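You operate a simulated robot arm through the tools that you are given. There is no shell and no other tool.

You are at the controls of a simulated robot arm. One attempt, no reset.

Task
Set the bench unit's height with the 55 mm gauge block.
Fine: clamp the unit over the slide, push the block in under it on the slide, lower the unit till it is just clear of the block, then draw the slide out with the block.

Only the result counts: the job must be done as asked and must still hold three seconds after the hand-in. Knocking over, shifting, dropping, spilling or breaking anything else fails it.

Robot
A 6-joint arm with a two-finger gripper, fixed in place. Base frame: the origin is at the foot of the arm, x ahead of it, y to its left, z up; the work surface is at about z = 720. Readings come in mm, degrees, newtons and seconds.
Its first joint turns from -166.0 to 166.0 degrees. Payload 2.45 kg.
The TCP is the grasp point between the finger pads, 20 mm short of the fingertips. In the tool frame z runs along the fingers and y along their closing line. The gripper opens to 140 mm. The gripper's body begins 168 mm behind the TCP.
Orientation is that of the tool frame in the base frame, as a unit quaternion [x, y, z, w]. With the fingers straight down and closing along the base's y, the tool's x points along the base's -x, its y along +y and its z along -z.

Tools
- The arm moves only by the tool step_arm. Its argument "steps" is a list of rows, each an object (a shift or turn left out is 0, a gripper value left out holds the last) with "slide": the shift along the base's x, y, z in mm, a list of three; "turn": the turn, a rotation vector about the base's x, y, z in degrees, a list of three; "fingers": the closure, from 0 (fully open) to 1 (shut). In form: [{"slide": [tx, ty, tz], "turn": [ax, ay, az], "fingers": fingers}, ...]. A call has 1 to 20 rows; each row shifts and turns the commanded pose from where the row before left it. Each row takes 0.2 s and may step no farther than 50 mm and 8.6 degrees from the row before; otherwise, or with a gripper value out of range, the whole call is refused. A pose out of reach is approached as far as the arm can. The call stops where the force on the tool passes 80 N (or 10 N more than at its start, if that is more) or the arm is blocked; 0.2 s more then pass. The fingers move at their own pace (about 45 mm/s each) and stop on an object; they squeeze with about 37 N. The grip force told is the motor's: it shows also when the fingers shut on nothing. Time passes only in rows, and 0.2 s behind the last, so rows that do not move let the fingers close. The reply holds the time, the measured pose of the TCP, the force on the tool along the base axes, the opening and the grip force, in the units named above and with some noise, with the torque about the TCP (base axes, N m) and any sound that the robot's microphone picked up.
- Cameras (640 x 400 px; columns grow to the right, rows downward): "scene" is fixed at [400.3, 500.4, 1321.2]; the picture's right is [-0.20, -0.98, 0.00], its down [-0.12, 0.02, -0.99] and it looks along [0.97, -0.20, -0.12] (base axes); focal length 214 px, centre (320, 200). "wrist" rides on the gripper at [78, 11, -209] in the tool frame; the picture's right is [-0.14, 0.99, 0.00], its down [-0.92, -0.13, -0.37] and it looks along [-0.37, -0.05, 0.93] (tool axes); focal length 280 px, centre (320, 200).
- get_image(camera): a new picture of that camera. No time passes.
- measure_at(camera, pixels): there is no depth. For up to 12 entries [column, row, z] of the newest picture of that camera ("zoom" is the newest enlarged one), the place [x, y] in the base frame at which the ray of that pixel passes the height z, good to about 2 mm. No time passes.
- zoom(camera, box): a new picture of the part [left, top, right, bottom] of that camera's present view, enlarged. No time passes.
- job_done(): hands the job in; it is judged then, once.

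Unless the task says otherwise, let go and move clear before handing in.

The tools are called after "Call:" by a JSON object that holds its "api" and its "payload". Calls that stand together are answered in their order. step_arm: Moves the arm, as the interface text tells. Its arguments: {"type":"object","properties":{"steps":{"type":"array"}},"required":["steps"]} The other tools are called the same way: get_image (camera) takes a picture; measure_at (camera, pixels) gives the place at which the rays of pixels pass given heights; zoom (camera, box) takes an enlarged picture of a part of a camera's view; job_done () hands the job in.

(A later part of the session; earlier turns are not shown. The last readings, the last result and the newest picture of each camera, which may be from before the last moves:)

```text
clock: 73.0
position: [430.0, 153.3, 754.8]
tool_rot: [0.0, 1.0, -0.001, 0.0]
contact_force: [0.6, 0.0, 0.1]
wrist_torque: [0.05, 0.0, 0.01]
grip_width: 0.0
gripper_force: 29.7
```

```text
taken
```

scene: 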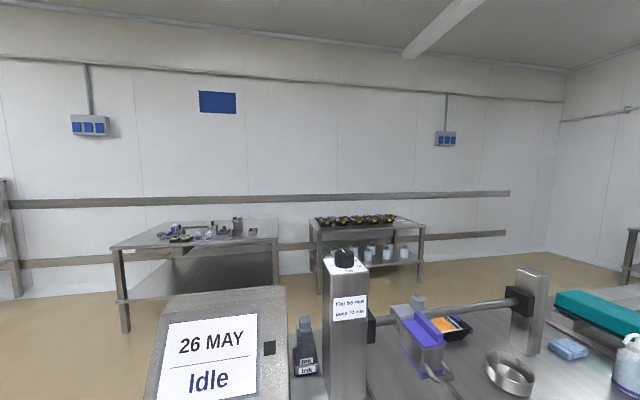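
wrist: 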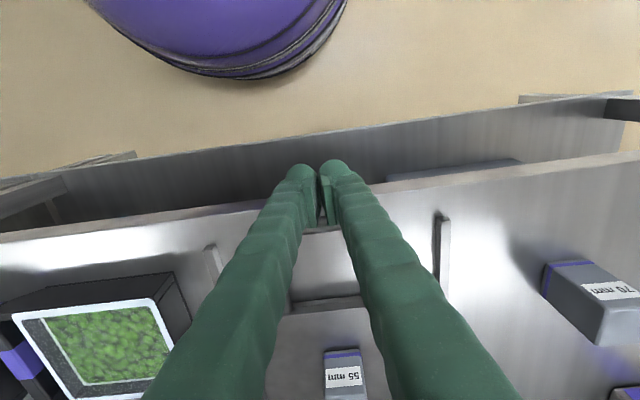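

The block keeps its place in the view (343,370), so tray and block move together with the hand. I'll check the block's position and continue.

Call:
{"api": "measure_at", "payload": {"camera": "wrist", "pixels": [[343, 350, 731], [325, 352, 731], [360, 349, 731], [330, 303, 737], [442, 216, 731]]}}

Call:
{"api": "step_arm", "payload": {"steps": [{"slide": [6, 0, 0]}, {"slide": [7, 0, 0]}, {"slide": [8, 0, 0]}, {"slide": [8, 0, 0]}, {"slide": [8, 0, 0]}, {"slide": [8, 0, 0]}, {"slide": [8, 0, 0]}, {"slide": [8, 0, 0]}, {"slide": [8, 0, 0]}, {"slide": [8, 0, 0]}, {"slide": [8, 0, 0]}, {"slide": [6, 0, 0]}]}}

Call:
{"api": "get_image", "payload": {"camera": "wrist"}}

Call:
{"api": "get_image", "payload": {"camera": "scene"}}

```text
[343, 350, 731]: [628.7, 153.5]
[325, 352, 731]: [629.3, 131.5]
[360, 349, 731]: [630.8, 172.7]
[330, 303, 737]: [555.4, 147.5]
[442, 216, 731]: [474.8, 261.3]
```

```text
clock: 75.6
position: [522.0, 152.0, 754.4]
tool_rot: [0.0, 1.0, 0.0, 0.0]
contact_force: [-0.3, 0.9, 0.9]
wrist_torque: [-0.04, -0.02, -0.02]
grip_width: 0.0
gripper_force: 29.2
```

```text
taken
```

wrist: 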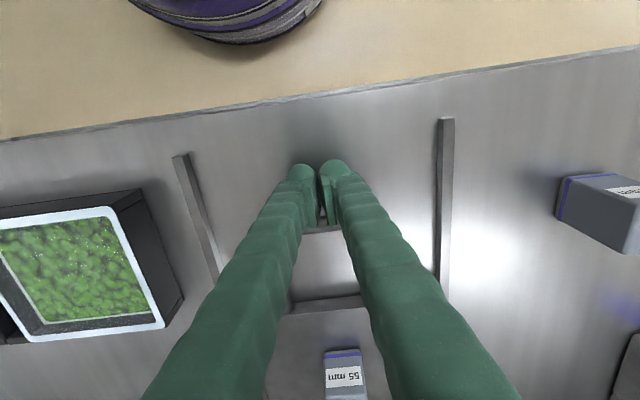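

```text
taken
```

scene: 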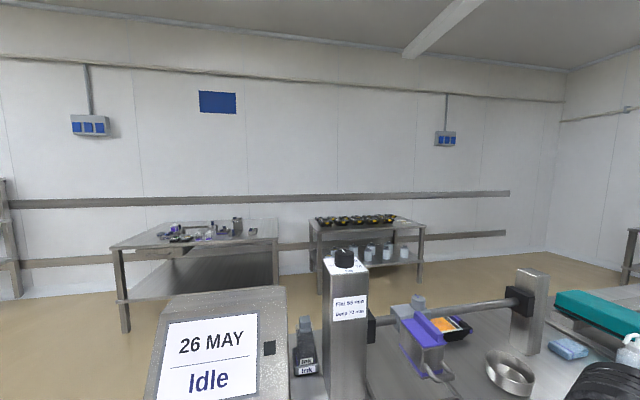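

Block centre now ≈740 by the same offset, needs ≈843. I'll push another 103 mm.

Call:
{"api": "step_arm", "payload": {"steps": [{"slide": [6, 0, 0]}, {"slide": [8, 0, 0]}, {"slide": [8, 0, 0]}, {"slide": [8, 0, 0]}, {"slide": [8, 0, 0]}, {"slide": [8, 0, 0]}, {"slide": [8, 0, 0]}, {"slide": [8, 0, 0]}, {"slide": [8, 0, 0]}, {"slide": [8, 0, 0]}, {"slide": [8, 0, 0]}, {"slide": [8, 0, 0]}, {"slide": [5, 0, 0]}, {"slide": [4, 0, 0]}]}}

Call:
{"api": "get_image", "payload": {"camera": "wrist"}}

Call:
{"api": "zoom", "payload": {"camera": "scene", "box": [350, 280, 490, 400]}}

```text
clock: 78.6
position: [626.7, 153.9, 753.9]
tool_rot: [0.001, 1.0, 0.001, -0.001]
contact_force: [0.1, -0.7, -0.8]
wrist_torque: [-0.02, 0.0, 0.0]
grip_width: 0.1
gripper_force: 29.8
```

```text
taken
```

wrist: 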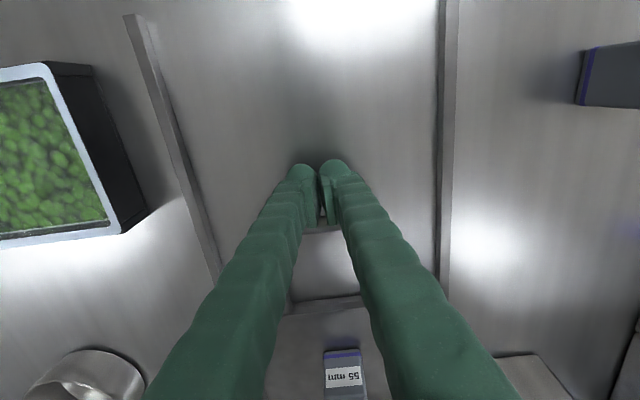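

```text
3.33 times, centred on (420, 340) of scene
```

zoom: 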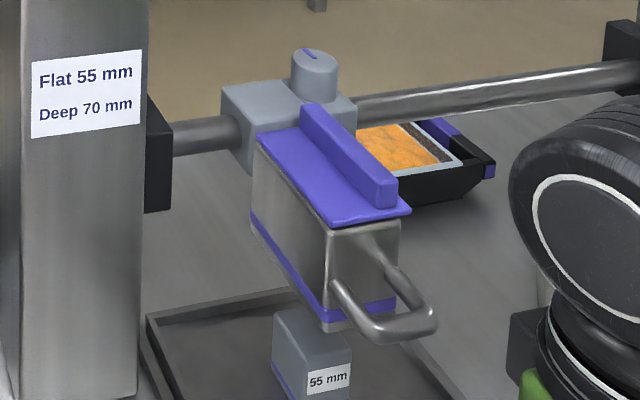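

The block is now seen under the unit in the scene zoom (label at (328,378)). I'll measure the block and the head's underside to judge alignment.

Call:
{"api": "measure_at", "payload": {"camera": "wrist", "pixels": [[325, 351, 731], [360, 349, 731]]}}

Call:
{"api": "measure_at", "payload": {"camera": "scene", "pixels": [[420.6, 379, 820], [420.6, 379, 840], [420.6, 379, 860], [443.1, 373, 840], [399.1, 349, 840]]}}

Call:
{"api": "zoom", "payload": {"camera": "scene", "box": [385, 320, 465, 400]}}

```text
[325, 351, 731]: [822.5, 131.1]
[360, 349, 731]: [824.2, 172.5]
```

```text
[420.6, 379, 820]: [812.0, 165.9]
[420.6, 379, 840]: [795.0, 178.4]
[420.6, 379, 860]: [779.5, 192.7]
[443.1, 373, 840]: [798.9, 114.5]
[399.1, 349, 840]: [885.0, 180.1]
```

```text
5.00 times, centred on (425, 360) of scene
```

zoom: 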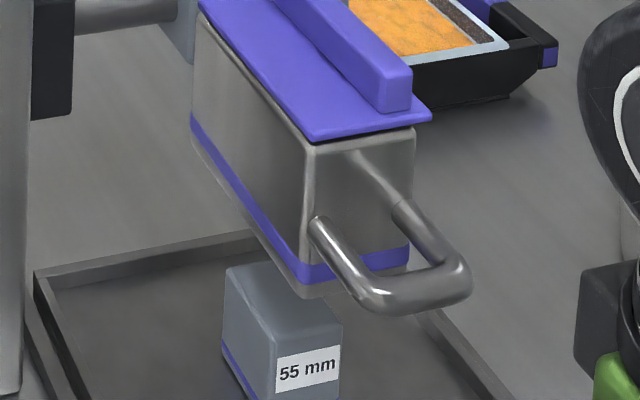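

Block centre ≈(843,152) is squarely under the body (x 798–887, y 118–178), whose underside is at z≈839, well above the block top (786). I'll back away from the handle and rise, heading for the height knob on the post.

Call:
{"api": "step_arm", "payload": {"steps": [{"slide": [-8, 0, 0]}, {"slide": [-12, 0, 0]}, {"slide": [-5, 0, 40]}, {"slide": [0, 0, 48]}, {"slide": [0, 0, 48]}, {"slide": [0, 0, 48]}, {"slide": [0, 0, 48]}, {"slide": [0, 0, 48]}, {"slide": [0, 0, 48]}, {"slide": [0, 0, 48]}, {"slide": [0, 0, 48]}, {"slide": [0, 0, 48]}]}}

Call:
{"api": "step_arm", "payload": {"steps": [{"slide": [30, 35, 0], "fingers": 0}, {"slide": [30, 35, 0]}, {"slide": [30, 35, 0]}, {"slide": [30, 35, 0]}, {"slide": [30, 35, 0]}, {"slide": [30, 0, 0]}]}}

Call:
{"api": "get_image", "payload": {"camera": "wrist"}}

Call:
{"api": "get_image", "payload": {"camera": "scene"}}

```text
clock: 81.2
position: [602.0, 153.2, 1227.9]
tool_rot: [0.0, 1.0, 0.0, 0.0]
contact_force: [-0.3, -0.3, -0.8]
wrist_torque: [0.01, 0.01, 0.02]
grip_width: 0.0
gripper_force: 29.5
```

```text
clock: 82.6
position: [778.6, 328.3, 1226.5]
tool_rot: [0.001, 1.0, -0.001, 0.0]
contact_force: [-1.1, -0.3, 1.5]
wrist_torque: [0.02, -0.14, -0.01]
grip_width: 123.5
gripper_force: 0.1
```

```text
taken
```

wrist: 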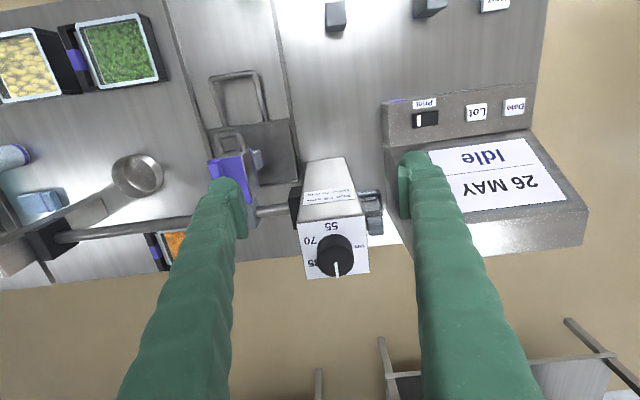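

```text
taken
```

scene: 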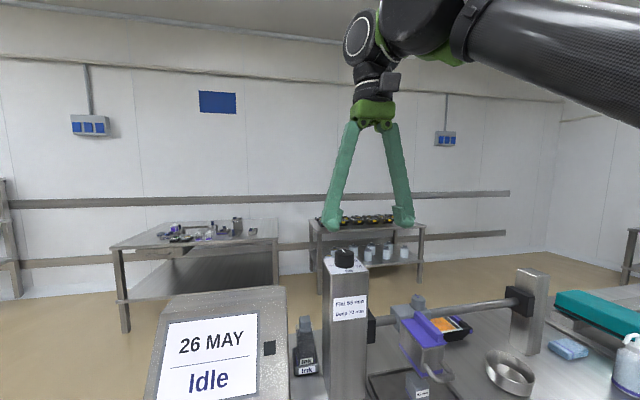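

The dial is now at wrist ~(335,250). I'll zoom in both views to get the knob's top centre and height.

Call:
{"api": "zoom", "payload": {"camera": "wrist", "box": [285, 205, 385, 290]}}

Call:
{"api": "zoom", "payload": {"camera": "scene", "box": [315, 235, 385, 285]}}

```text
4.71 times, centred on (335, 248) of wrist
```

zoom: 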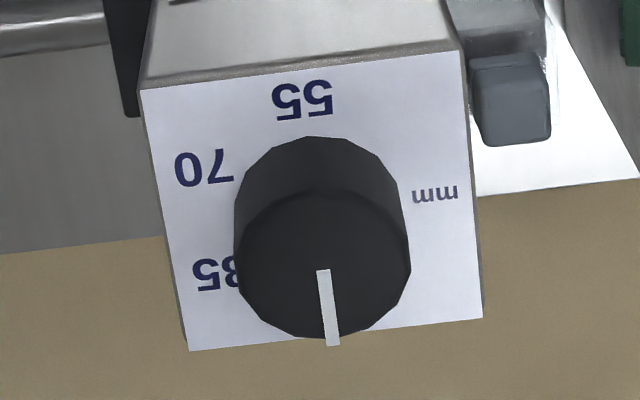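

```text
8.00 times, centred on (350, 260) of scene
```

zoom: 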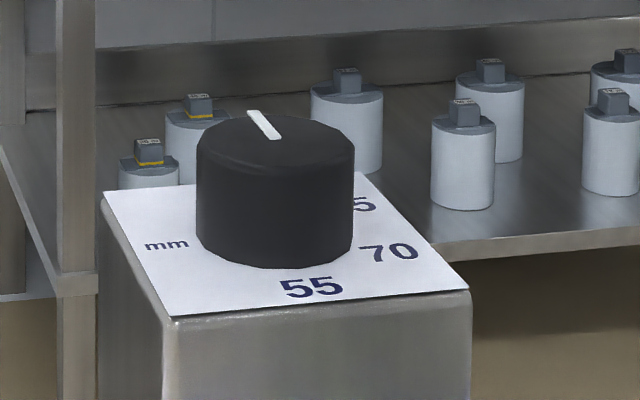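

Call:
{"api": "measure_at", "payload": {"camera": "wrist", "pixels": [[335.6, 260.9, 1080], [335.6, 260.9, 1100], [335.6, 260.9, 1120], [317.2, 262.5, 1110], [354.3, 258.5, 1110], [297.2, 224.1, 1075], [365.1, 216.1, 1075], [369.6, 272.6, 1075], [307.4, 279.3, 1075]]}}

Call:
{"api": "measure_at", "payload": {"camera": "scene", "pixels": [[344.5, 253.75, 1080], [344.5, 253.75, 1100], [344.5, 253.75, 1120], [331.5, 275, 1075], [368.5, 271.2, 1075]]}}

```text
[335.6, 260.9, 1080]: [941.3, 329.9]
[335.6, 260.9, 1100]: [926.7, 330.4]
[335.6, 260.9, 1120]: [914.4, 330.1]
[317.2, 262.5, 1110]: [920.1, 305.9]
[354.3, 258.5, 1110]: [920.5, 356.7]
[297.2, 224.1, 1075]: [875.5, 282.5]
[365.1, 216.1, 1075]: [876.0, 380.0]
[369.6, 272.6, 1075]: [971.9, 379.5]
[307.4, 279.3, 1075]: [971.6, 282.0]
```

```text
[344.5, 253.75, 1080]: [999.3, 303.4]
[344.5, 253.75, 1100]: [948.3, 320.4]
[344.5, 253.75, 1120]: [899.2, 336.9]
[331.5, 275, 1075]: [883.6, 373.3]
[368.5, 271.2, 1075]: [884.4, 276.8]
```

Knob top centre ≈(919,330,1112), 51 mm across, plate at z≈1079; labels at 0/60/120°, so 0.25 mm per degree and the pointer stands at "100". I'll move above it with the hand pre-turned +80°.

Call:
{"api": "step_arm", "payload": {"steps": [{"slide": [13.9, 0.33, -6.7], "turn": [0, 0, 8], "fingers": 0.36}, {"slide": [13.9, 0.33, -6.7], "turn": [0, 0, 8]}, {"slide": [13.9, 0.33, -6.7], "turn": [0, 0, 8]}, {"slide": [13.9, 0.33, -6.7], "turn": [0, 0, 8]}, {"slide": [13.9, 0.33, -6.7], "turn": [0, 0, 8]}, {"slide": [13.9, 0.33, -6.7], "turn": [0, 0, 8]}, {"slide": [13.9, 0.33, -6.7], "turn": [0, 0, 8]}, {"slide": [13.9, 0.33, -6.7], "turn": [0, 0, 8]}, {"slide": [13.9, 0.33, -6.7], "turn": [0, 0, 8]}, {"slide": [13.9, 0.33, -6.7], "turn": [0, 0, 8]}]}}

Call:
{"api": "get_image", "payload": {"camera": "wrist"}}

Call:
{"api": "get_image", "payload": {"camera": "scene"}}

```text
clock: 84.8
position: [896.6, 322.7, 1136.6]
tool_rot: [-0.643, 0.766, 0.0, 0.0]
contact_force: [-0.7, -0.1, -0.5]
wrist_torque: [0.0, 0.02, -0.02]
grip_width: 89.6
gripper_force: 0.1
out of reach, approached as far as the arm can: row 4, 7, 10
```

```text
taken
```

wrist: 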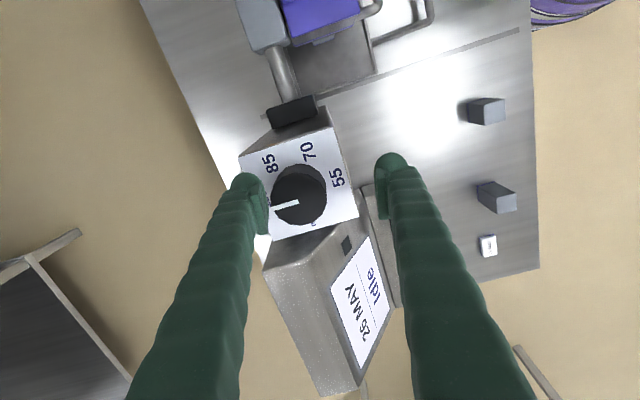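

```text
taken
```

scene: 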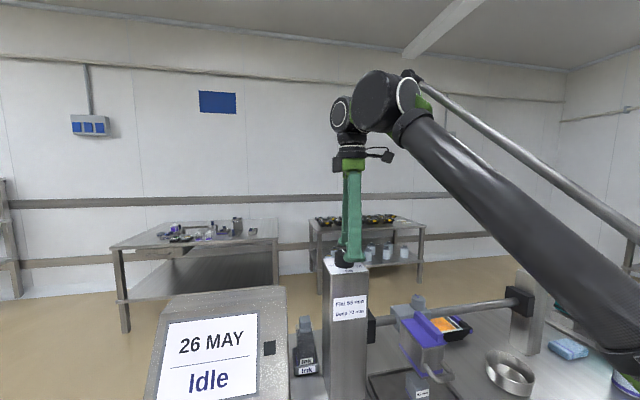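

Out of reach at this radius with a vertical tool: it stopped at (897,323,1137), just above the knob. I'll back off and up, tilt the tool 15° about its closing line (fingertips outward) to gain reach, keeping the pads vertical.

Call:
{"api": "step_arm", "payload": {"steps": [{"slide": [-10, -4, 30]}, {"slide": [-20, -8, 20]}, {"turn": [7.39, -1.3, 0]}, {"turn": [7.39, -1.3, 0]}]}}

Call:
{"api": "get_image", "payload": {"camera": "wrist"}}

```text
clock: 85.8
position: [857.1, 308.1, 1177.2]
tool_rot: [-0.637, 0.76, 0.084, 0.101]
contact_force: [-0.6, 1.3, 0.2]
wrist_torque: [-0.11, -0.07, -0.03]
grip_width: 89.9
gripper_force: 0.0
out of reach, approached as far as the arm can: row 1
```

```text
taken
```

wrist: 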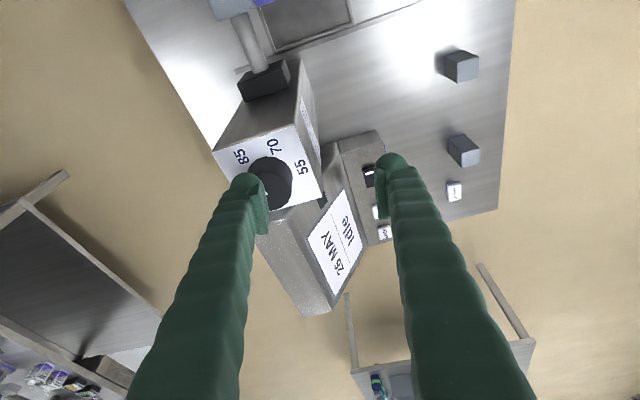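

Tool z is now tilted (0.05,0.26,-0.97) as intended. I'll move to above the knob at z≈1160 and check reach.

Call:
{"api": "step_arm", "payload": {"steps": [{"slide": [31, 11, -5]}, {"slide": [31, 11, -5]}, {"slide": [0, 0, 0]}]}}

Call:
{"api": "get_image", "payload": {"camera": "wrist"}}

Call:
{"api": "zoom", "payload": {"camera": "scene", "box": [300, 180, 400, 290]}}

```text
clock: 86.6
position: [918.6, 327.3, 1165.7]
tool_rot: [-0.636, 0.76, 0.084, 0.1]
contact_force: [0.0, -0.5, 0.9]
wrist_torque: [-0.03, 0.02, 0.02]
grip_width: 89.4
gripper_force: 0.1
```

```text
taken
```

wrist: 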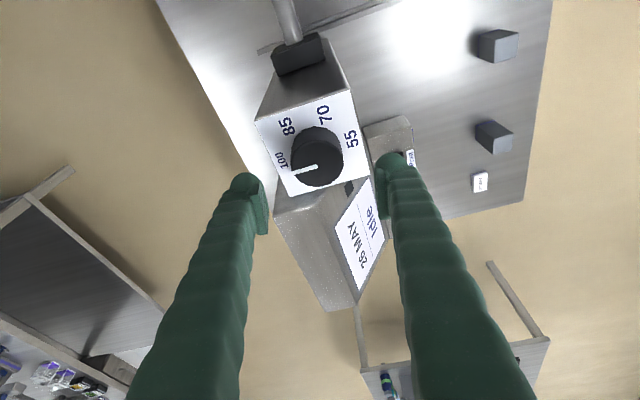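

```text
3.64 times, centred on (350, 235) of scene
```

zoom: 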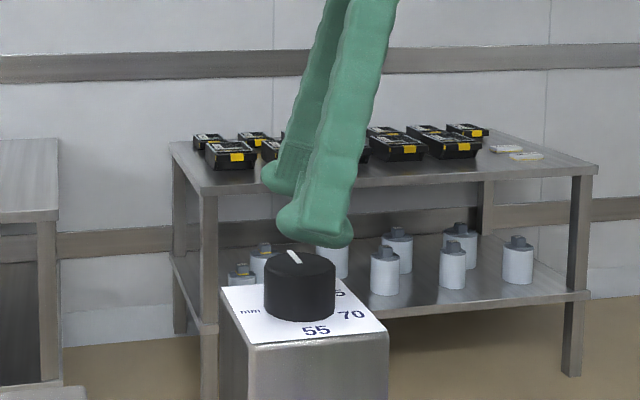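

It reaches now: (918.6,327.3,1165.7), and the label "100" is visible by the pointer. I'll refine the knob centre from this view.

Call:
{"api": "zoom", "payload": {"camera": "wrist", "box": [260, 100, 380, 220]}}

Call:
{"api": "measure_at", "payload": {"camera": "wrist", "pixels": [[317, 157, 1112], [290.5, 156, 1112], [343.5, 155, 1112], [317, 128, 1112], [317, 186, 1112]]}}

```text
3.33 times, centred on (320, 160) of wrist
```

zoom: 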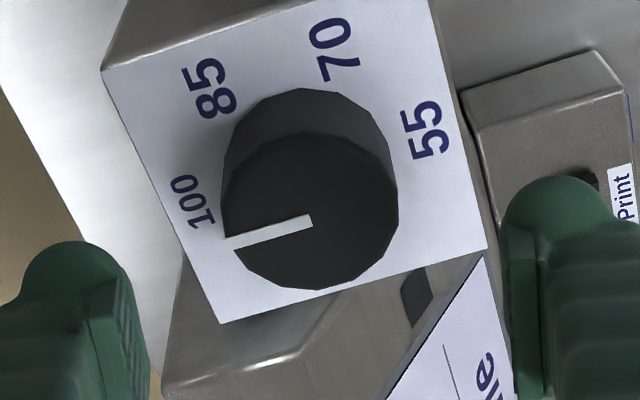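

```text
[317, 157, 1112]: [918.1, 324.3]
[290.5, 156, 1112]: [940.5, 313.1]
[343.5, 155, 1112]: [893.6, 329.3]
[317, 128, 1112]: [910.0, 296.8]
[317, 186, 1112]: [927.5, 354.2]
```

Knob centre ≈(920,330.7). I'll descend partway and re-read the pose.

Call:
{"api": "step_arm", "payload": {"steps": [{"slide": [1, 1.5, -20]}, {"slide": [0, 0, -10]}, {"slide": [0, 0, 0]}]}}

Call:
{"api": "step_arm", "payload": {"steps": [{"slide": [0, 0, 0]}]}}

Call:
{"api": "zoom", "payload": {"camera": "wrist", "box": [250, 110, 390, 250]}}

```text
clock: 87.4
position: [920.0, 329.0, 1137.5]
tool_rot: [-0.636, 0.76, 0.083, 0.1]
contact_force: [-0.4, 0.2, -0.2]
wrist_torque: [-0.03, 0.0, 0.05]
grip_width: 89.7
gripper_force: 0.0
```

```text
clock: 87.8
position: [919.4, 328.7, 1138.0]
tool_rot: [-0.637, 0.76, 0.084, 0.1]
contact_force: [-0.3, -0.1, -0.8]
wrist_torque: [-0.01, 0.0, 0.02]
grip_width: 89.8
gripper_force: 0.1
```

```text
2.86 times, centred on (320, 180) of wrist
```

zoom: 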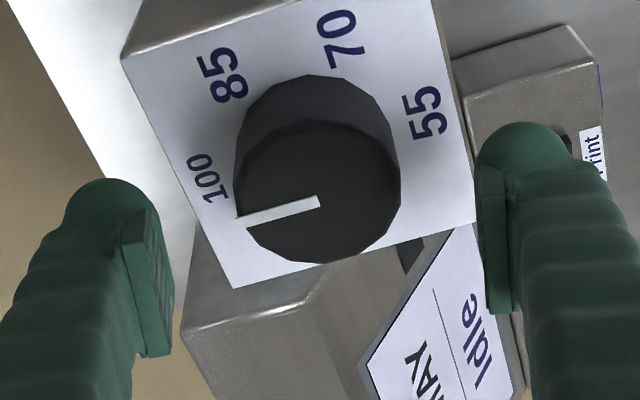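

Call:
{"api": "step_arm", "payload": {"steps": [{"slide": [0.3, 1.5, -16]}, {"slide": [0, 0, -10]}, {"slide": [0, 0, -5.5]}, {"slide": [0, 0, 0]}]}}

Call:
{"api": "zoom", "payload": {"camera": "wrist", "box": [250, 110, 390, 250]}}

Call:
{"api": "zoom", "payload": {"camera": "scene", "box": [310, 215, 390, 290]}}

```text
clock: 88.8
position: [920.6, 330.9, 1105.1]
tool_rot: [-0.637, 0.76, 0.084, 0.1]
contact_force: [0.2, 1.0, -0.3]
wrist_torque: [-0.01, -0.01, 0.0]
grip_width: 89.4
gripper_force: 0.1
```

```text
2.86 times, centred on (320, 180) of wrist
```

zoom: 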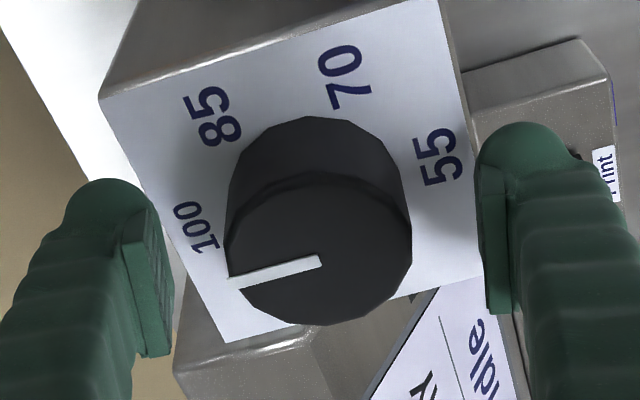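

```text
5.33 times, centred on (350, 252) of scene
```

zoom: 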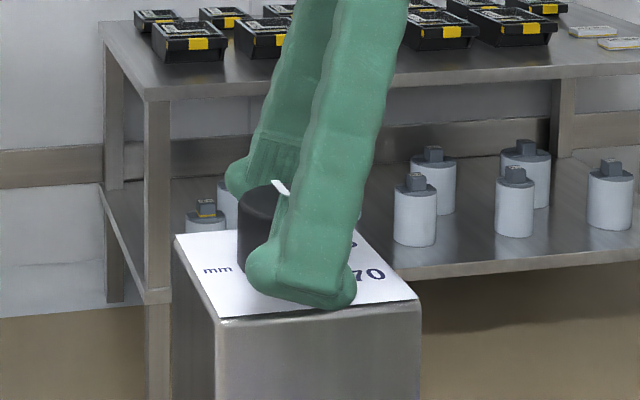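

The knob is centred between the pads. I'll close on it.

Call:
{"api": "step_arm", "payload": {"steps": [{"fingers": 0.5}, {"fingers": 0.6}, {"fingers": 1}, {"fingers": 1}, {"fingers": 1}]}}

Call:
{"api": "zoom", "payload": {"camera": "scene", "box": [385, 320, 465, 400]}}

```text
clock: 90.0
position: [919.0, 331.7, 1105.1]
tool_rot: [-0.637, 0.76, 0.084, 0.099]
contact_force: [5.9, 1.2, 4.4]
wrist_torque: [-0.03, -0.08, 0.01]
grip_width: 49.8
gripper_force: 44.5
```

```text
5.00 times, centred on (425, 360) of scene
```

zoom: 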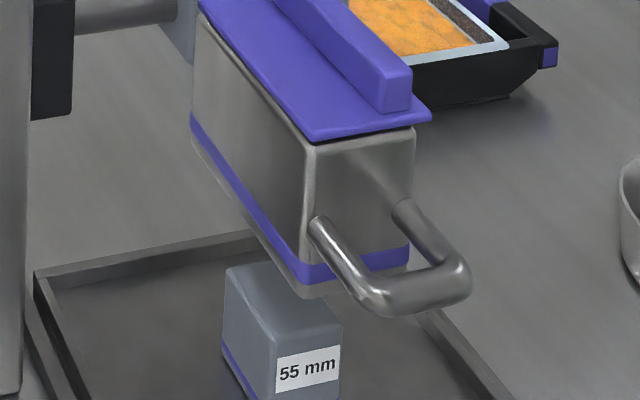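

Gripped at 49.8 mm with low forces. I'll turn clockwise 20° and check that the unit comes down.

Call:
{"api": "step_arm", "payload": {"steps": [{"turn": [0, 0, -5]}, {"turn": [0, 0, -5]}, {"turn": [0, 0, -5]}, {"turn": [0, 0, -5]}]}}

Call:
{"api": "zoom", "payload": {"camera": "scene", "box": [385, 320, 465, 400]}}

Call:
{"api": "zoom", "payload": {"camera": "wrist", "box": [250, 110, 390, 250]}}

```text
clock: 91.0
position: [920.9, 330.4, 1104.2]
tool_rot: [-0.495, 0.859, 0.066, 0.113]
contact_force: [20.7, 4.9, 19.8]
wrist_torque: [-0.26, -0.44, 0.03]
grip_width: 50.0
gripper_force: 45.1
```

```text
5.00 times, centred on (425, 360) of scene
```

zoom: 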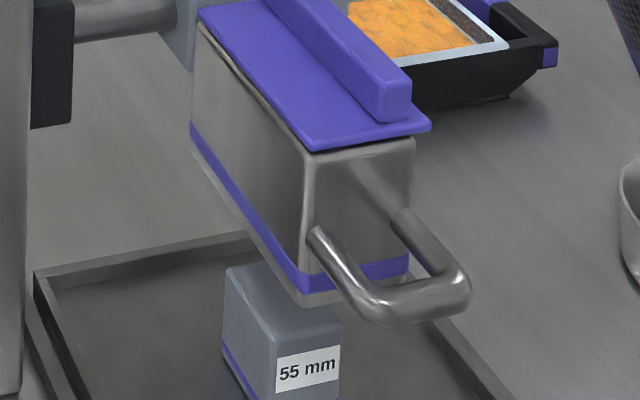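

```text
2.86 times, centred on (320, 180) of wrist
```

zoom: 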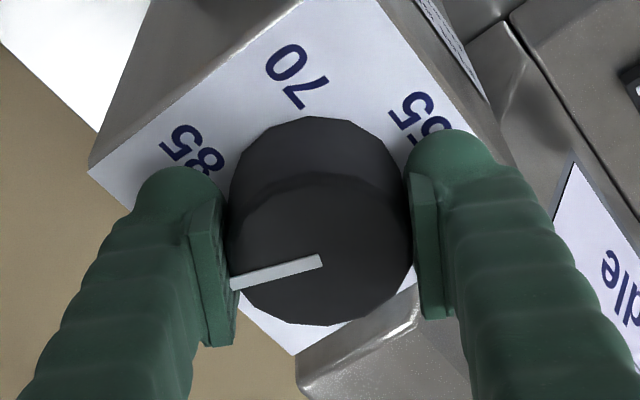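

The unit came down ~5 mm for 20° (lower corner moved from (302,297) to (302,307)), matching 0.25 mm/deg. I'll ease the side forces slightly and turn another 40°.

Call:
{"api": "step_arm", "payload": {"steps": [{"slide": [1, 0, 1]}, {"turn": [0, 0, -5]}, {"turn": [0, 0, -5]}, {"turn": [0, 0, -5]}, {"turn": [0, 0, -5]}, {"turn": [0, 0, -5]}, {"turn": [0, 0, -5]}, {"turn": [0, 0, -5]}, {"turn": [0, 0, -5]}]}}

Call:
{"api": "zoom", "payload": {"camera": "scene", "box": [385, 320, 465, 400]}}

Call:
{"api": "zoom", "payload": {"camera": "wrist", "box": [250, 110, 390, 250]}}

```text
clock: 93.0
position: [928.5, 332.4, 1110.1]
tool_rot: [-0.17, 0.977, 0.022, 0.126]
contact_force: [-29.7, -15.0, -10.9]
wrist_torque: [-0.09, 0.41, 0.13]
grip_width: 49.5
gripper_force: 45.5
out of reach, approached as far as the arm can: row 5, 7
```

```text
5.00 times, centred on (425, 360) of scene
```

zoom: 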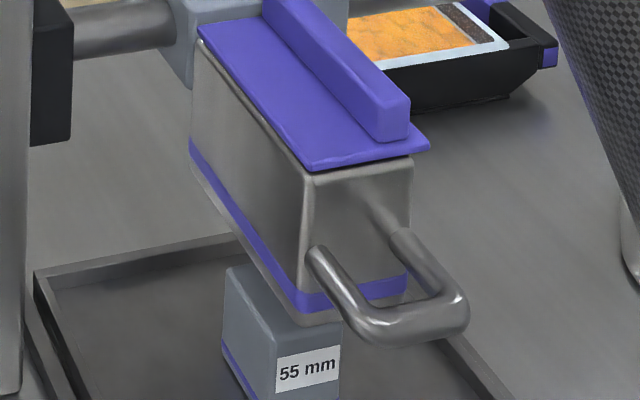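

```text
2.86 times, centred on (320, 180) of wrist
```

zoom: 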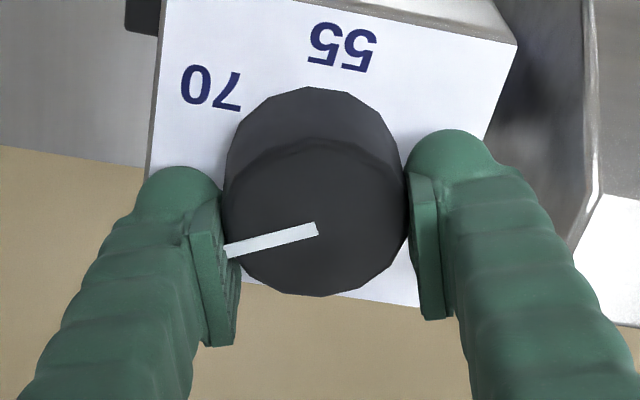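

The unit is down ~15 mm in total (dial at about 85), but two rows hit an arm limit and the hand drifted ~8 mm outward (forces -30 N in x). I'll let go of the knob and see whether I can re-centre with this tilt.

Call:
{"api": "step_arm", "payload": {"steps": [{"fingers": 0.55}, {"fingers": 0.5}, {"fingers": 0.45}, {"slide": [0, 0, 0]}]}}

Call:
{"api": "step_arm", "payload": {"steps": [{"slide": [-2, 0, 0]}, {"slide": [-2, 0, 0]}, {"slide": [0, 0, 0]}]}}

Call:
{"api": "get_image", "payload": {"camera": "wrist"}}

Call:
{"api": "get_image", "payload": {"camera": "scene"}}

```text
clock: 94.0
position: [928.1, 333.7, 1109.2]
tool_rot: [-0.172, 0.977, 0.023, 0.127]
contact_force: [-0.2, 1.0, -0.2]
wrist_torque: [-0.01, -0.01, 0.0]
grip_width: 77.1
gripper_force: 0.0
```

```text
clock: 94.8
position: [928.7, 333.8, 1109.0]
tool_rot: [-0.172, 0.977, 0.022, 0.127]
contact_force: [0.3, -0.3, -0.7]
wrist_torque: [0.0, -0.01, 0.01]
grip_width: 77.1
gripper_force: 0.0
out of reach, approached as far as the arm can: row 2
```

```text
taken
```

wrist: 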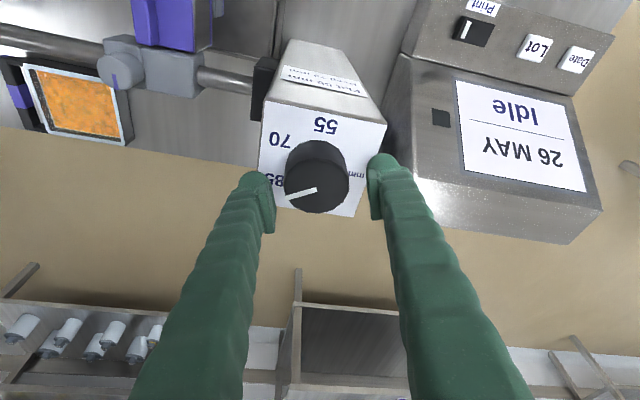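

```text
taken
```

scene: 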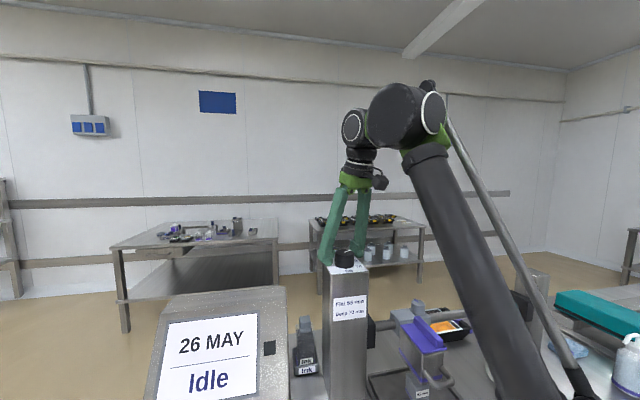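

The arm seems near a straight-arm limit: with 15° tilt pointing radially it can't come inward. My geometry check says ~10° tilt suits the whole ±60° range, so with the fingers open around the knob I'll reduce the tilt by 5° and re-centre.

Call:
{"api": "step_arm", "payload": {"steps": [{"turn": [-0.86, 2.35, 0]}, {"turn": [-0.86, 2.35, 0]}, {"slide": [0, 0, 0]}]}}

Call:
{"api": "step_arm", "payload": {"steps": [{"slide": [-3, -1, -1]}, {"slide": [-3, -1, -1]}, {"slide": [-2, -1, 0]}, {"slide": [0, 0, 0]}]}}

Call:
{"api": "get_image", "payload": {"camera": "wrist"}}

```text
clock: 95.6
position: [928.4, 333.9, 1111.2]
tool_rot: [-0.173, 0.981, 0.014, 0.086]
contact_force: [-0.6, -1.0, -0.3]
wrist_torque: [0.0, -0.02, 0.01]
grip_width: 77.0
gripper_force: 0.0
```

```text
clock: 96.6
position: [919.7, 331.6, 1107.6]
tool_rot: [-0.174, 0.981, 0.015, 0.086]
contact_force: [-0.4, -0.7, 0.0]
wrist_torque: [-0.01, -0.02, -0.01]
grip_width: 77.2
gripper_force: 0.1
```

```text
taken
```

wrist: 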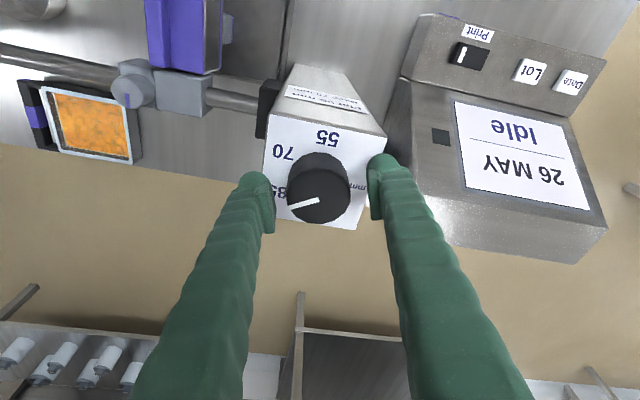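

Re-centred at (919.7,331.6,1107.6) with no limit flagged. I'll turn the open fingers +56° around the knob and check.

Call:
{"api": "step_arm", "payload": {"steps": [{"turn": [0, 0, 8]}, {"turn": [0, 0, 8]}, {"turn": [0, 0, 8]}, {"turn": [0, 0, 8]}, {"turn": [0, 0, 8]}, {"turn": [0, 0, 8]}, {"turn": [0, 0, 8]}, {"slide": [0, 0, 0]}]}}

Call:
{"api": "zoom", "payload": {"camera": "wrist", "box": [250, 110, 390, 250]}}

```text
clock: 98.4
position: [920.3, 331.3, 1107.6]
tool_rot: [-0.613, 0.785, 0.053, 0.069]
contact_force: [-0.2, -0.3, -0.3]
wrist_torque: [0.0, 0.03, -0.03]
grip_width: 77.3
gripper_force: 0.0
```

```text
2.86 times, centred on (320, 180) of wrist
```

zoom: 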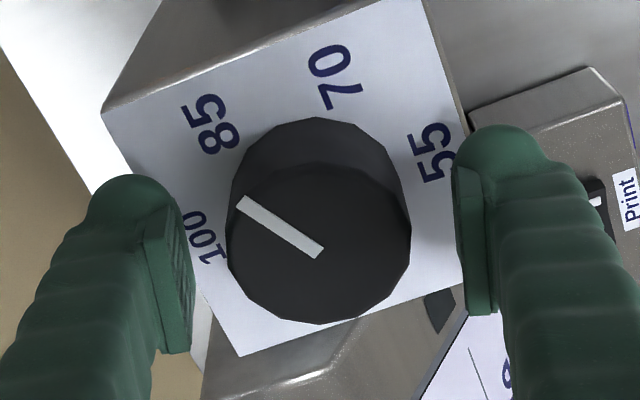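

The pointer is now between 100 and 85. I'll grip again and turn clockwise in 5° steps, checking the head after 50°.

Call:
{"api": "step_arm", "payload": {"steps": [{"fingers": 0.55}, {"fingers": 0.65}, {"fingers": 1}, {"fingers": 1}, {"fingers": 1}, {"turn": [0, 0, -5]}, {"turn": [0, 0, -5]}, {"turn": [0, 0, -5]}, {"turn": [0, 0, -5]}, {"turn": [0, 0, -5]}, {"turn": [0, 0, -5]}]}}

Call:
{"api": "zoom", "payload": {"camera": "scene", "box": [385, 320, 465, 400]}}

Call:
{"api": "zoom", "payload": {"camera": "wrist", "box": [250, 110, 390, 250]}}

```text
clock: 100.8
position: [920.6, 330.2, 1107.6]
tool_rot: [-0.389, 0.917, 0.034, 0.081]
contact_force: [28.3, 2.2, 28.5]
wrist_torque: [-0.19, -0.36, 0.03]
grip_width: 49.7
gripper_force: 44.9
```

```text
5.00 times, centred on (425, 360) of scene
```

zoom: 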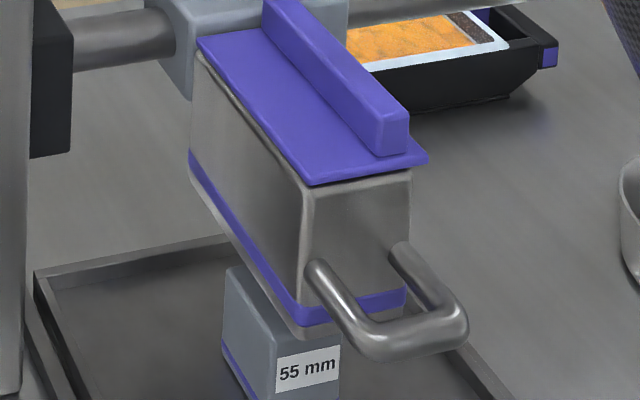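

```text
2.86 times, centred on (320, 180) of wrist
```

zoom: 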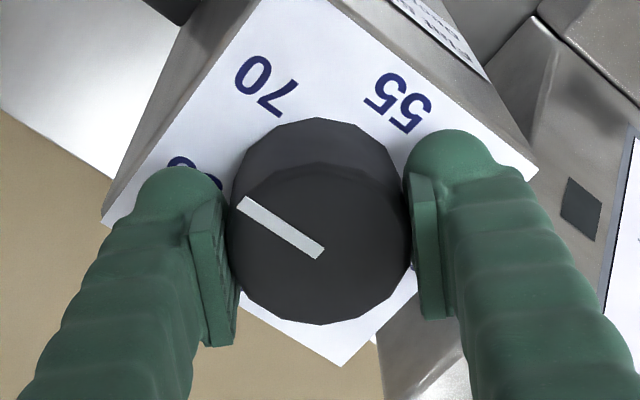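

The head's lower corner is at (300,341) now, about 22 mm down in total. I'll calibrate heights in the scene picture before continuing.

Call:
{"api": "measure_at", "payload": {"camera": "scene", "pixels": [[416, 387.6, 786], [416, 387.6, 782], [421, 388.2, 810], [421, 388.2, 815], [421, 388.2, 820], [421, 388.2, 825], [417, 399.5, 731]]}}

Call:
{"api": "zoom", "payload": {"camera": "scene", "box": [400, 360, 450, 400]}}

```text
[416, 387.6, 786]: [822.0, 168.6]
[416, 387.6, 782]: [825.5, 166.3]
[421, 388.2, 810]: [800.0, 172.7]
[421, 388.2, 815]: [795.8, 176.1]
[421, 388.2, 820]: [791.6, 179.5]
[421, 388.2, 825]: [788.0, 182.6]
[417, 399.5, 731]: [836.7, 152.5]
```

```text
10.00 times, centred on (425, 380) of scene
```

zoom: 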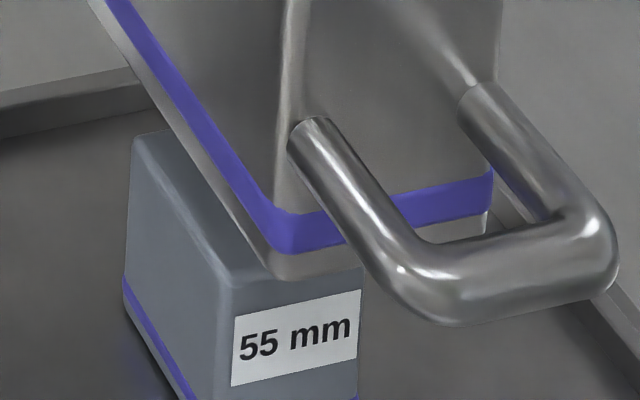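

Head underside ≈815 versus block top 786: gap ≈29 mm. I'll ease the side forces and turn another 45° (≈11 mm).

Call:
{"api": "step_arm", "payload": {"steps": [{"slide": [1.5, 0, 1.2]}, {"turn": [0, 0, -5]}, {"turn": [0, 0, -5]}, {"turn": [0, 0, -5]}, {"turn": [0, 0, -5]}, {"turn": [0, 0, -5]}, {"turn": [0, 0, -5]}, {"turn": [0, 0, -5]}, {"turn": [0, 0, -5]}, {"turn": [0, 0, -5]}]}}

Call:
{"api": "zoom", "payload": {"camera": "scene", "box": [400, 360, 450, 400]}}

Call:
{"api": "zoom", "payload": {"camera": "wrist", "box": [250, 110, 390, 250]}}

```text
clock: 103.0
position: [921.4, 328.2, 1108.6]
tool_rot: [-0.008, 0.996, 0.001, 0.087]
contact_force: [-15.0, -16.6, -25.6]
wrist_torque: [-0.14, 0.09, 0.05]
grip_width: 49.8
gripper_force: 45.5
```

```text
10.00 times, centred on (425, 380) of scene
```

zoom: 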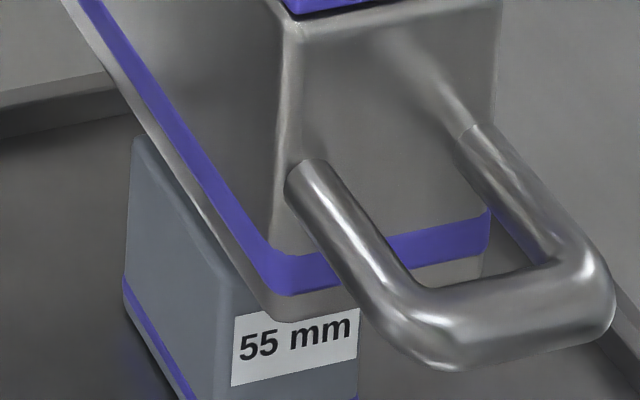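

```text
2.86 times, centred on (320, 180) of wrist
```

zoom: 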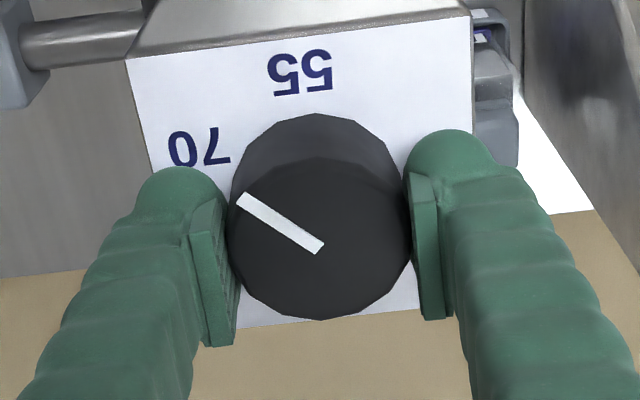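

Corner now at (270,317): head underside ≈805, dial pointer close to "70"; gap ≈19 mm. I'll ease forces and turn 35° more (~9 mm).

Call:
{"api": "step_arm", "payload": {"steps": [{"slide": [-1, -0.8, -1.2]}, {"turn": [0, 0, -5]}, {"turn": [0, 0, -5]}, {"turn": [0, 0, -5]}, {"turn": [0, 0, -5]}, {"turn": [0, 0, -5]}, {"turn": [0, 0, -5]}, {"turn": [0, 0, -5]}]}}

Call:
{"api": "zoom", "payload": {"camera": "scene", "box": [400, 360, 450, 400]}}

Call:
{"api": "zoom", "payload": {"camera": "wrist", "box": [250, 110, 390, 250]}}

```text
clock: 104.8
position: [920.0, 328.8, 1107.5]
tool_rot: [0.293, 0.952, -0.025, 0.084]
contact_force: [20.4, -11.5, 13.1]
wrist_torque: [0.16, -0.14, 0.01]
grip_width: 49.7
gripper_force: 44.9
```

```text
10.00 times, centred on (425, 380) of scene
```

zoom: 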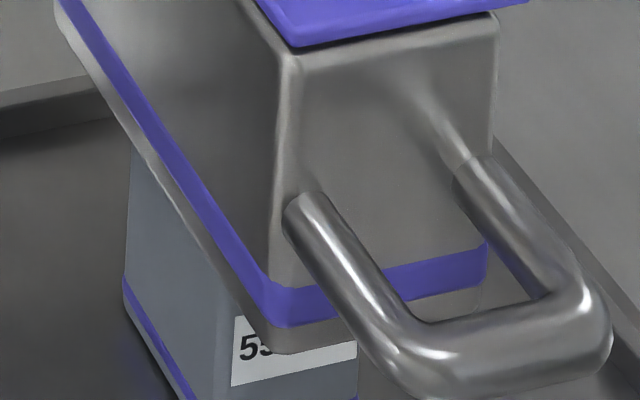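

```text
2.86 times, centred on (320, 180) of wrist
```

zoom: 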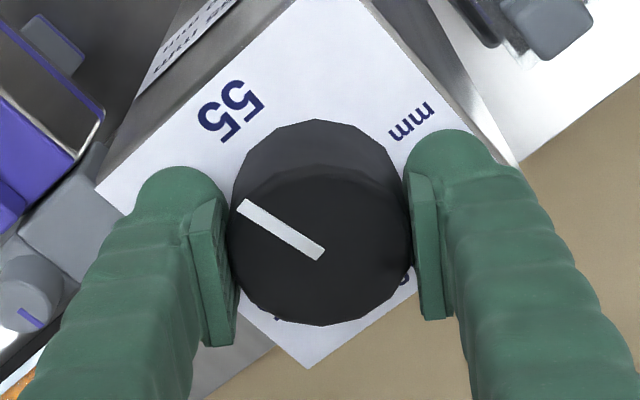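

Head underside ≈796 now (corner (270,350)), dial reading ≈61, so the gap is roughly 6–10 mm. I'll release the knob here, and check the arm's posture before moving off for a level look at the gap.

Call:
{"api": "step_arm", "payload": {"steps": [{"slide": [0.8, -0.6, 0.6], "fingers": 0.6}, {"fingers": 0.55}, {"fingers": 0.45}, {"slide": [0, 0, 0]}]}}

Call:
{"api": "get_image", "payload": {"camera": "scene"}}

Call:
{"api": "zoom", "payload": {"camera": "scene", "box": [400, 360, 450, 400]}}

```text
clock: 105.8
position: [921.5, 329.8, 1108.3]
tool_rot: [0.291, 0.953, -0.026, 0.083]
contact_force: [0.4, 0.2, 0.3]
wrist_torque: [-0.02, -0.01, 0.05]
grip_width: 76.9
gripper_force: 0.1
```

```text
taken
```

scene: 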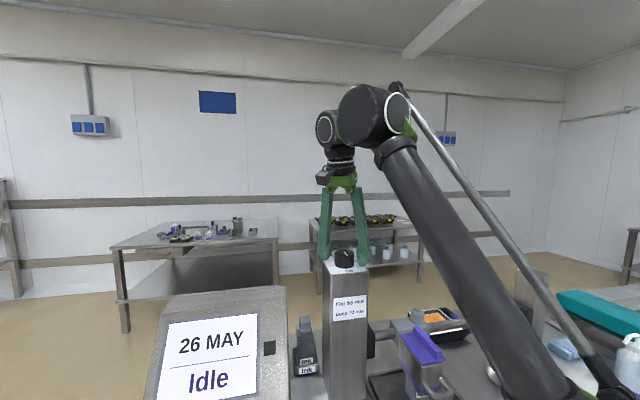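

```text
10.00 times, centred on (425, 380) of scene
```

zoom: 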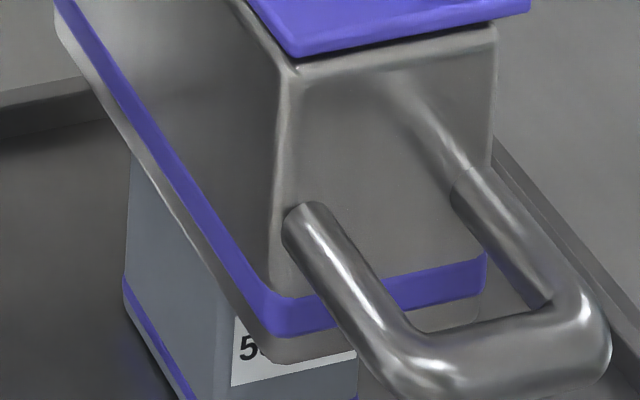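

After releasing, the head's corner sank from (270,350) to about (275,360), so it settled a bit further. I'll re-check whether it's still moving.

Call:
{"api": "step_arm", "payload": {"steps": [{"slide": [0, 0, 0]}, {"slide": [0, 0, 0]}, {"slide": [0, 0, 0]}, {"slide": [0, 0, 0]}, {"slide": [0, 0, 0]}]}}

Call:
{"api": "zoom", "payload": {"camera": "scene", "box": [400, 360, 450, 400]}}

Call:
{"api": "zoom", "payload": {"camera": "wrist", "box": [250, 110, 390, 250]}}

```text
clock: 107.0
position: [922.3, 329.6, 1108.1]
tool_rot: [0.291, 0.953, -0.025, 0.083]
contact_force: [-0.3, 0.8, -0.6]
wrist_torque: [-0.02, -0.02, -0.02]
grip_width: 77.0
gripper_force: 0.2
```

```text
10.00 times, centred on (425, 380) of scene
```

zoom: 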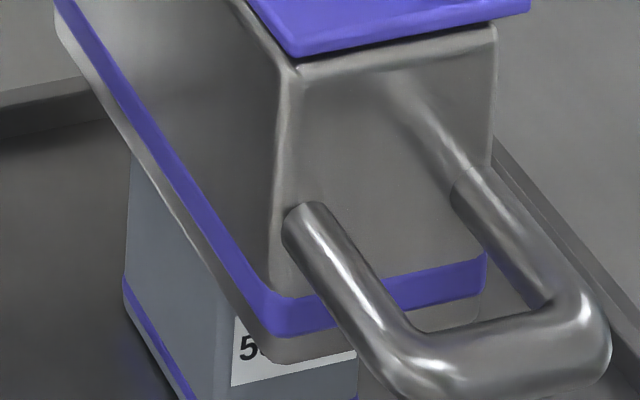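

```text
2.86 times, centred on (320, 180) of wrist
```

zoom: 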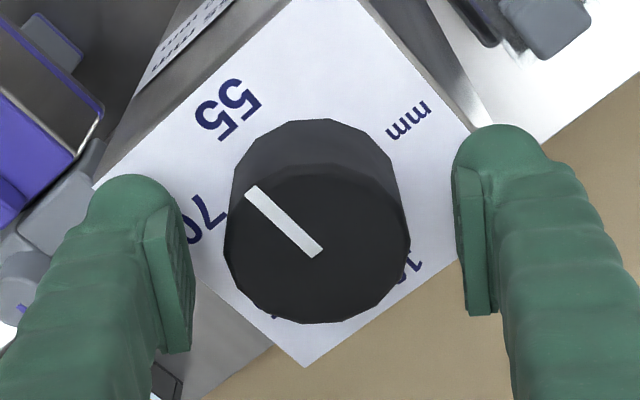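

The head is stable now and the pointer reads ≈55–56. The arm's elbow, however, has gone below the line (scene ~(560,390)), which limits moving inward. I'll turn the open fingers back around the knob and rise clear, then straighten the arm and bring the elbow up.

Call:
{"api": "step_arm", "payload": {"steps": [{"turn": [0, 0, 8]}, {"turn": [0, 0, 8]}, {"turn": [0, 0, 8]}, {"turn": [0, 0, 8]}, {"turn": [0, 0, 8]}, {"turn": [0, 0, 8]}, {"turn": [0, 0, 6]}, {"slide": [0, 0, 12]}, {"slide": [0, 0, 18]}, {"slide": [0, 0, 20]}]}}

Call:
{"api": "get_image", "payload": {"camera": "scene"}}

```text
clock: 109.2
position: [921.4, 330.2, 1158.8]
tool_rot: [-0.173, 0.981, 0.015, 0.086]
contact_force: [1.2, 0.4, 0.7]
wrist_torque: [-0.05, 0.08, 0.0]
grip_width: 77.1
gripper_force: 0.2
```

```text
taken
```

scene: 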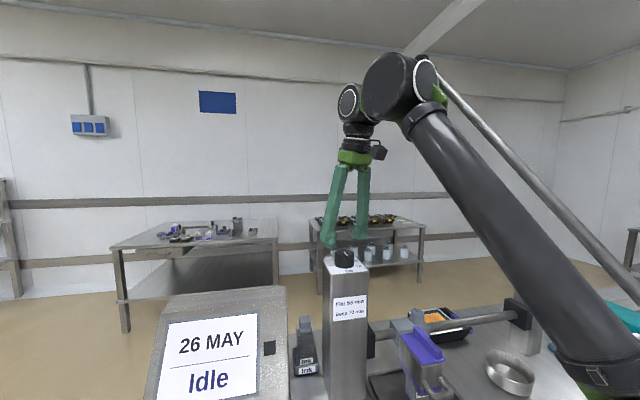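

Clear of the knob, elbow still low at scene (600,370). I'll raise towards full stretch to straighten the arm.

Call:
{"api": "step_arm", "payload": {"steps": [{"slide": [0, 0, 15], "fingers": 0.9}, {"slide": [0, 0, 15]}, {"slide": [0, 0, 15]}, {"slide": [0, 0, 15]}, {"slide": [0, 0, 15]}, {"slide": [0, 0, 0]}]}}

Call:
{"api": "get_image", "payload": {"camera": "scene"}}

```text
clock: 110.6
position: [915.4, 327.0, 1182.3]
tool_rot: [-0.172, 0.981, 0.015, 0.087]
contact_force: [-0.4, -0.9, 0.0]
wrist_torque: [0.0, 0.01, -0.03]
grip_width: 13.9
gripper_force: 0.1
out of reach, approached as far as the arm can: row 2, 3, 4, 5
```

```text
taken
```

scene: 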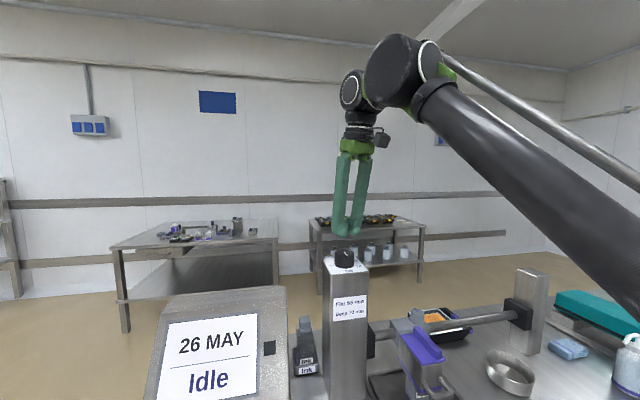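

The arm is now nearly straight (forearm (640,255)→(430,80)). I'll step inward and see which way the elbow goes.

Call:
{"api": "step_arm", "payload": {"steps": [{"slide": [-10, -4, 0]}, {"slide": [-10, -4, 0]}, {"slide": [-10, -4, 0]}, {"slide": [0, 0, 0]}]}}

Call:
{"api": "get_image", "payload": {"camera": "scene"}}

```text
clock: 111.6
position: [884.8, 316.7, 1181.9]
tool_rot: [-0.173, 0.981, 0.015, 0.085]
contact_force: [-0.6, 0.9, -0.3]
wrist_torque: [-0.04, -0.03, -0.02]
grip_width: 14.0
gripper_force: 0.1
```

```text
taken
```

scene: 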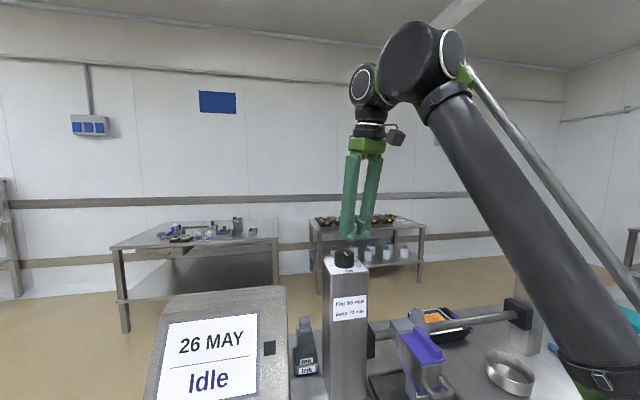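

Elbow went down again. I'll stretch back out past the limit in larger steps to pass the straight position, then test again.

Call:
{"api": "step_arm", "payload": {"steps": [{"slide": [20, 7, 0]}, {"slide": [20, 7, 20]}, {"slide": [0, 0, 40]}, {"slide": [0, 0, 0]}]}}

Call:
{"api": "get_image", "payload": {"camera": "scene"}}

```text
clock: 112.6
position: [896.0, 319.1, 1200.8]
tool_rot: [-0.173, 0.981, 0.015, 0.086]
contact_force: [0.3, 0.5, -0.3]
wrist_torque: [0.01, 0.02, 0.0]
grip_width: 14.1
gripper_force: 0.1
out of reach, approached as far as the arm can: row 2, 3
```

```text
taken
```

scene: 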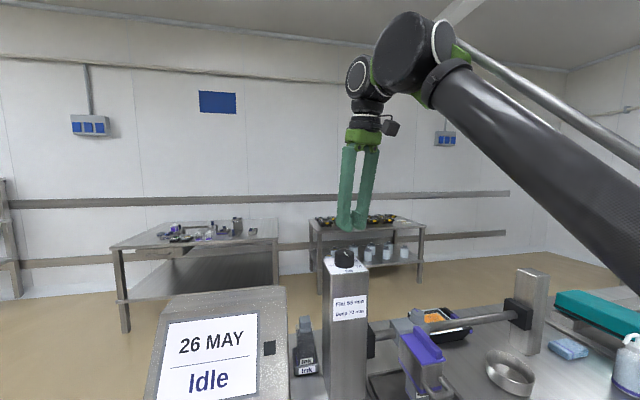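

Call:
{"api": "step_arm", "payload": {"steps": [{"slide": [30, 11, 30]}, {"slide": [-15, -5, 0]}, {"slide": [-10, -4, 0]}, {"slide": [0, 0, 0]}]}}

Call:
{"api": "get_image", "payload": {"camera": "scene"}}

```text
clock: 113.6
position: [869.8, 311.0, 1200.5]
tool_rot: [-0.172, 0.981, 0.014, 0.086]
contact_force: [0.3, 0.5, -0.7]
wrist_torque: [-0.01, 0.0, -0.02]
grip_width: 13.9
gripper_force: 0.1
out of reach, approached as far as the arm can: row 1
```

```text
taken
```

scene: 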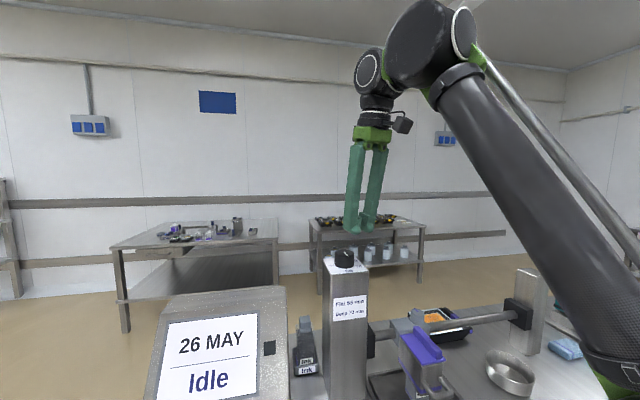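

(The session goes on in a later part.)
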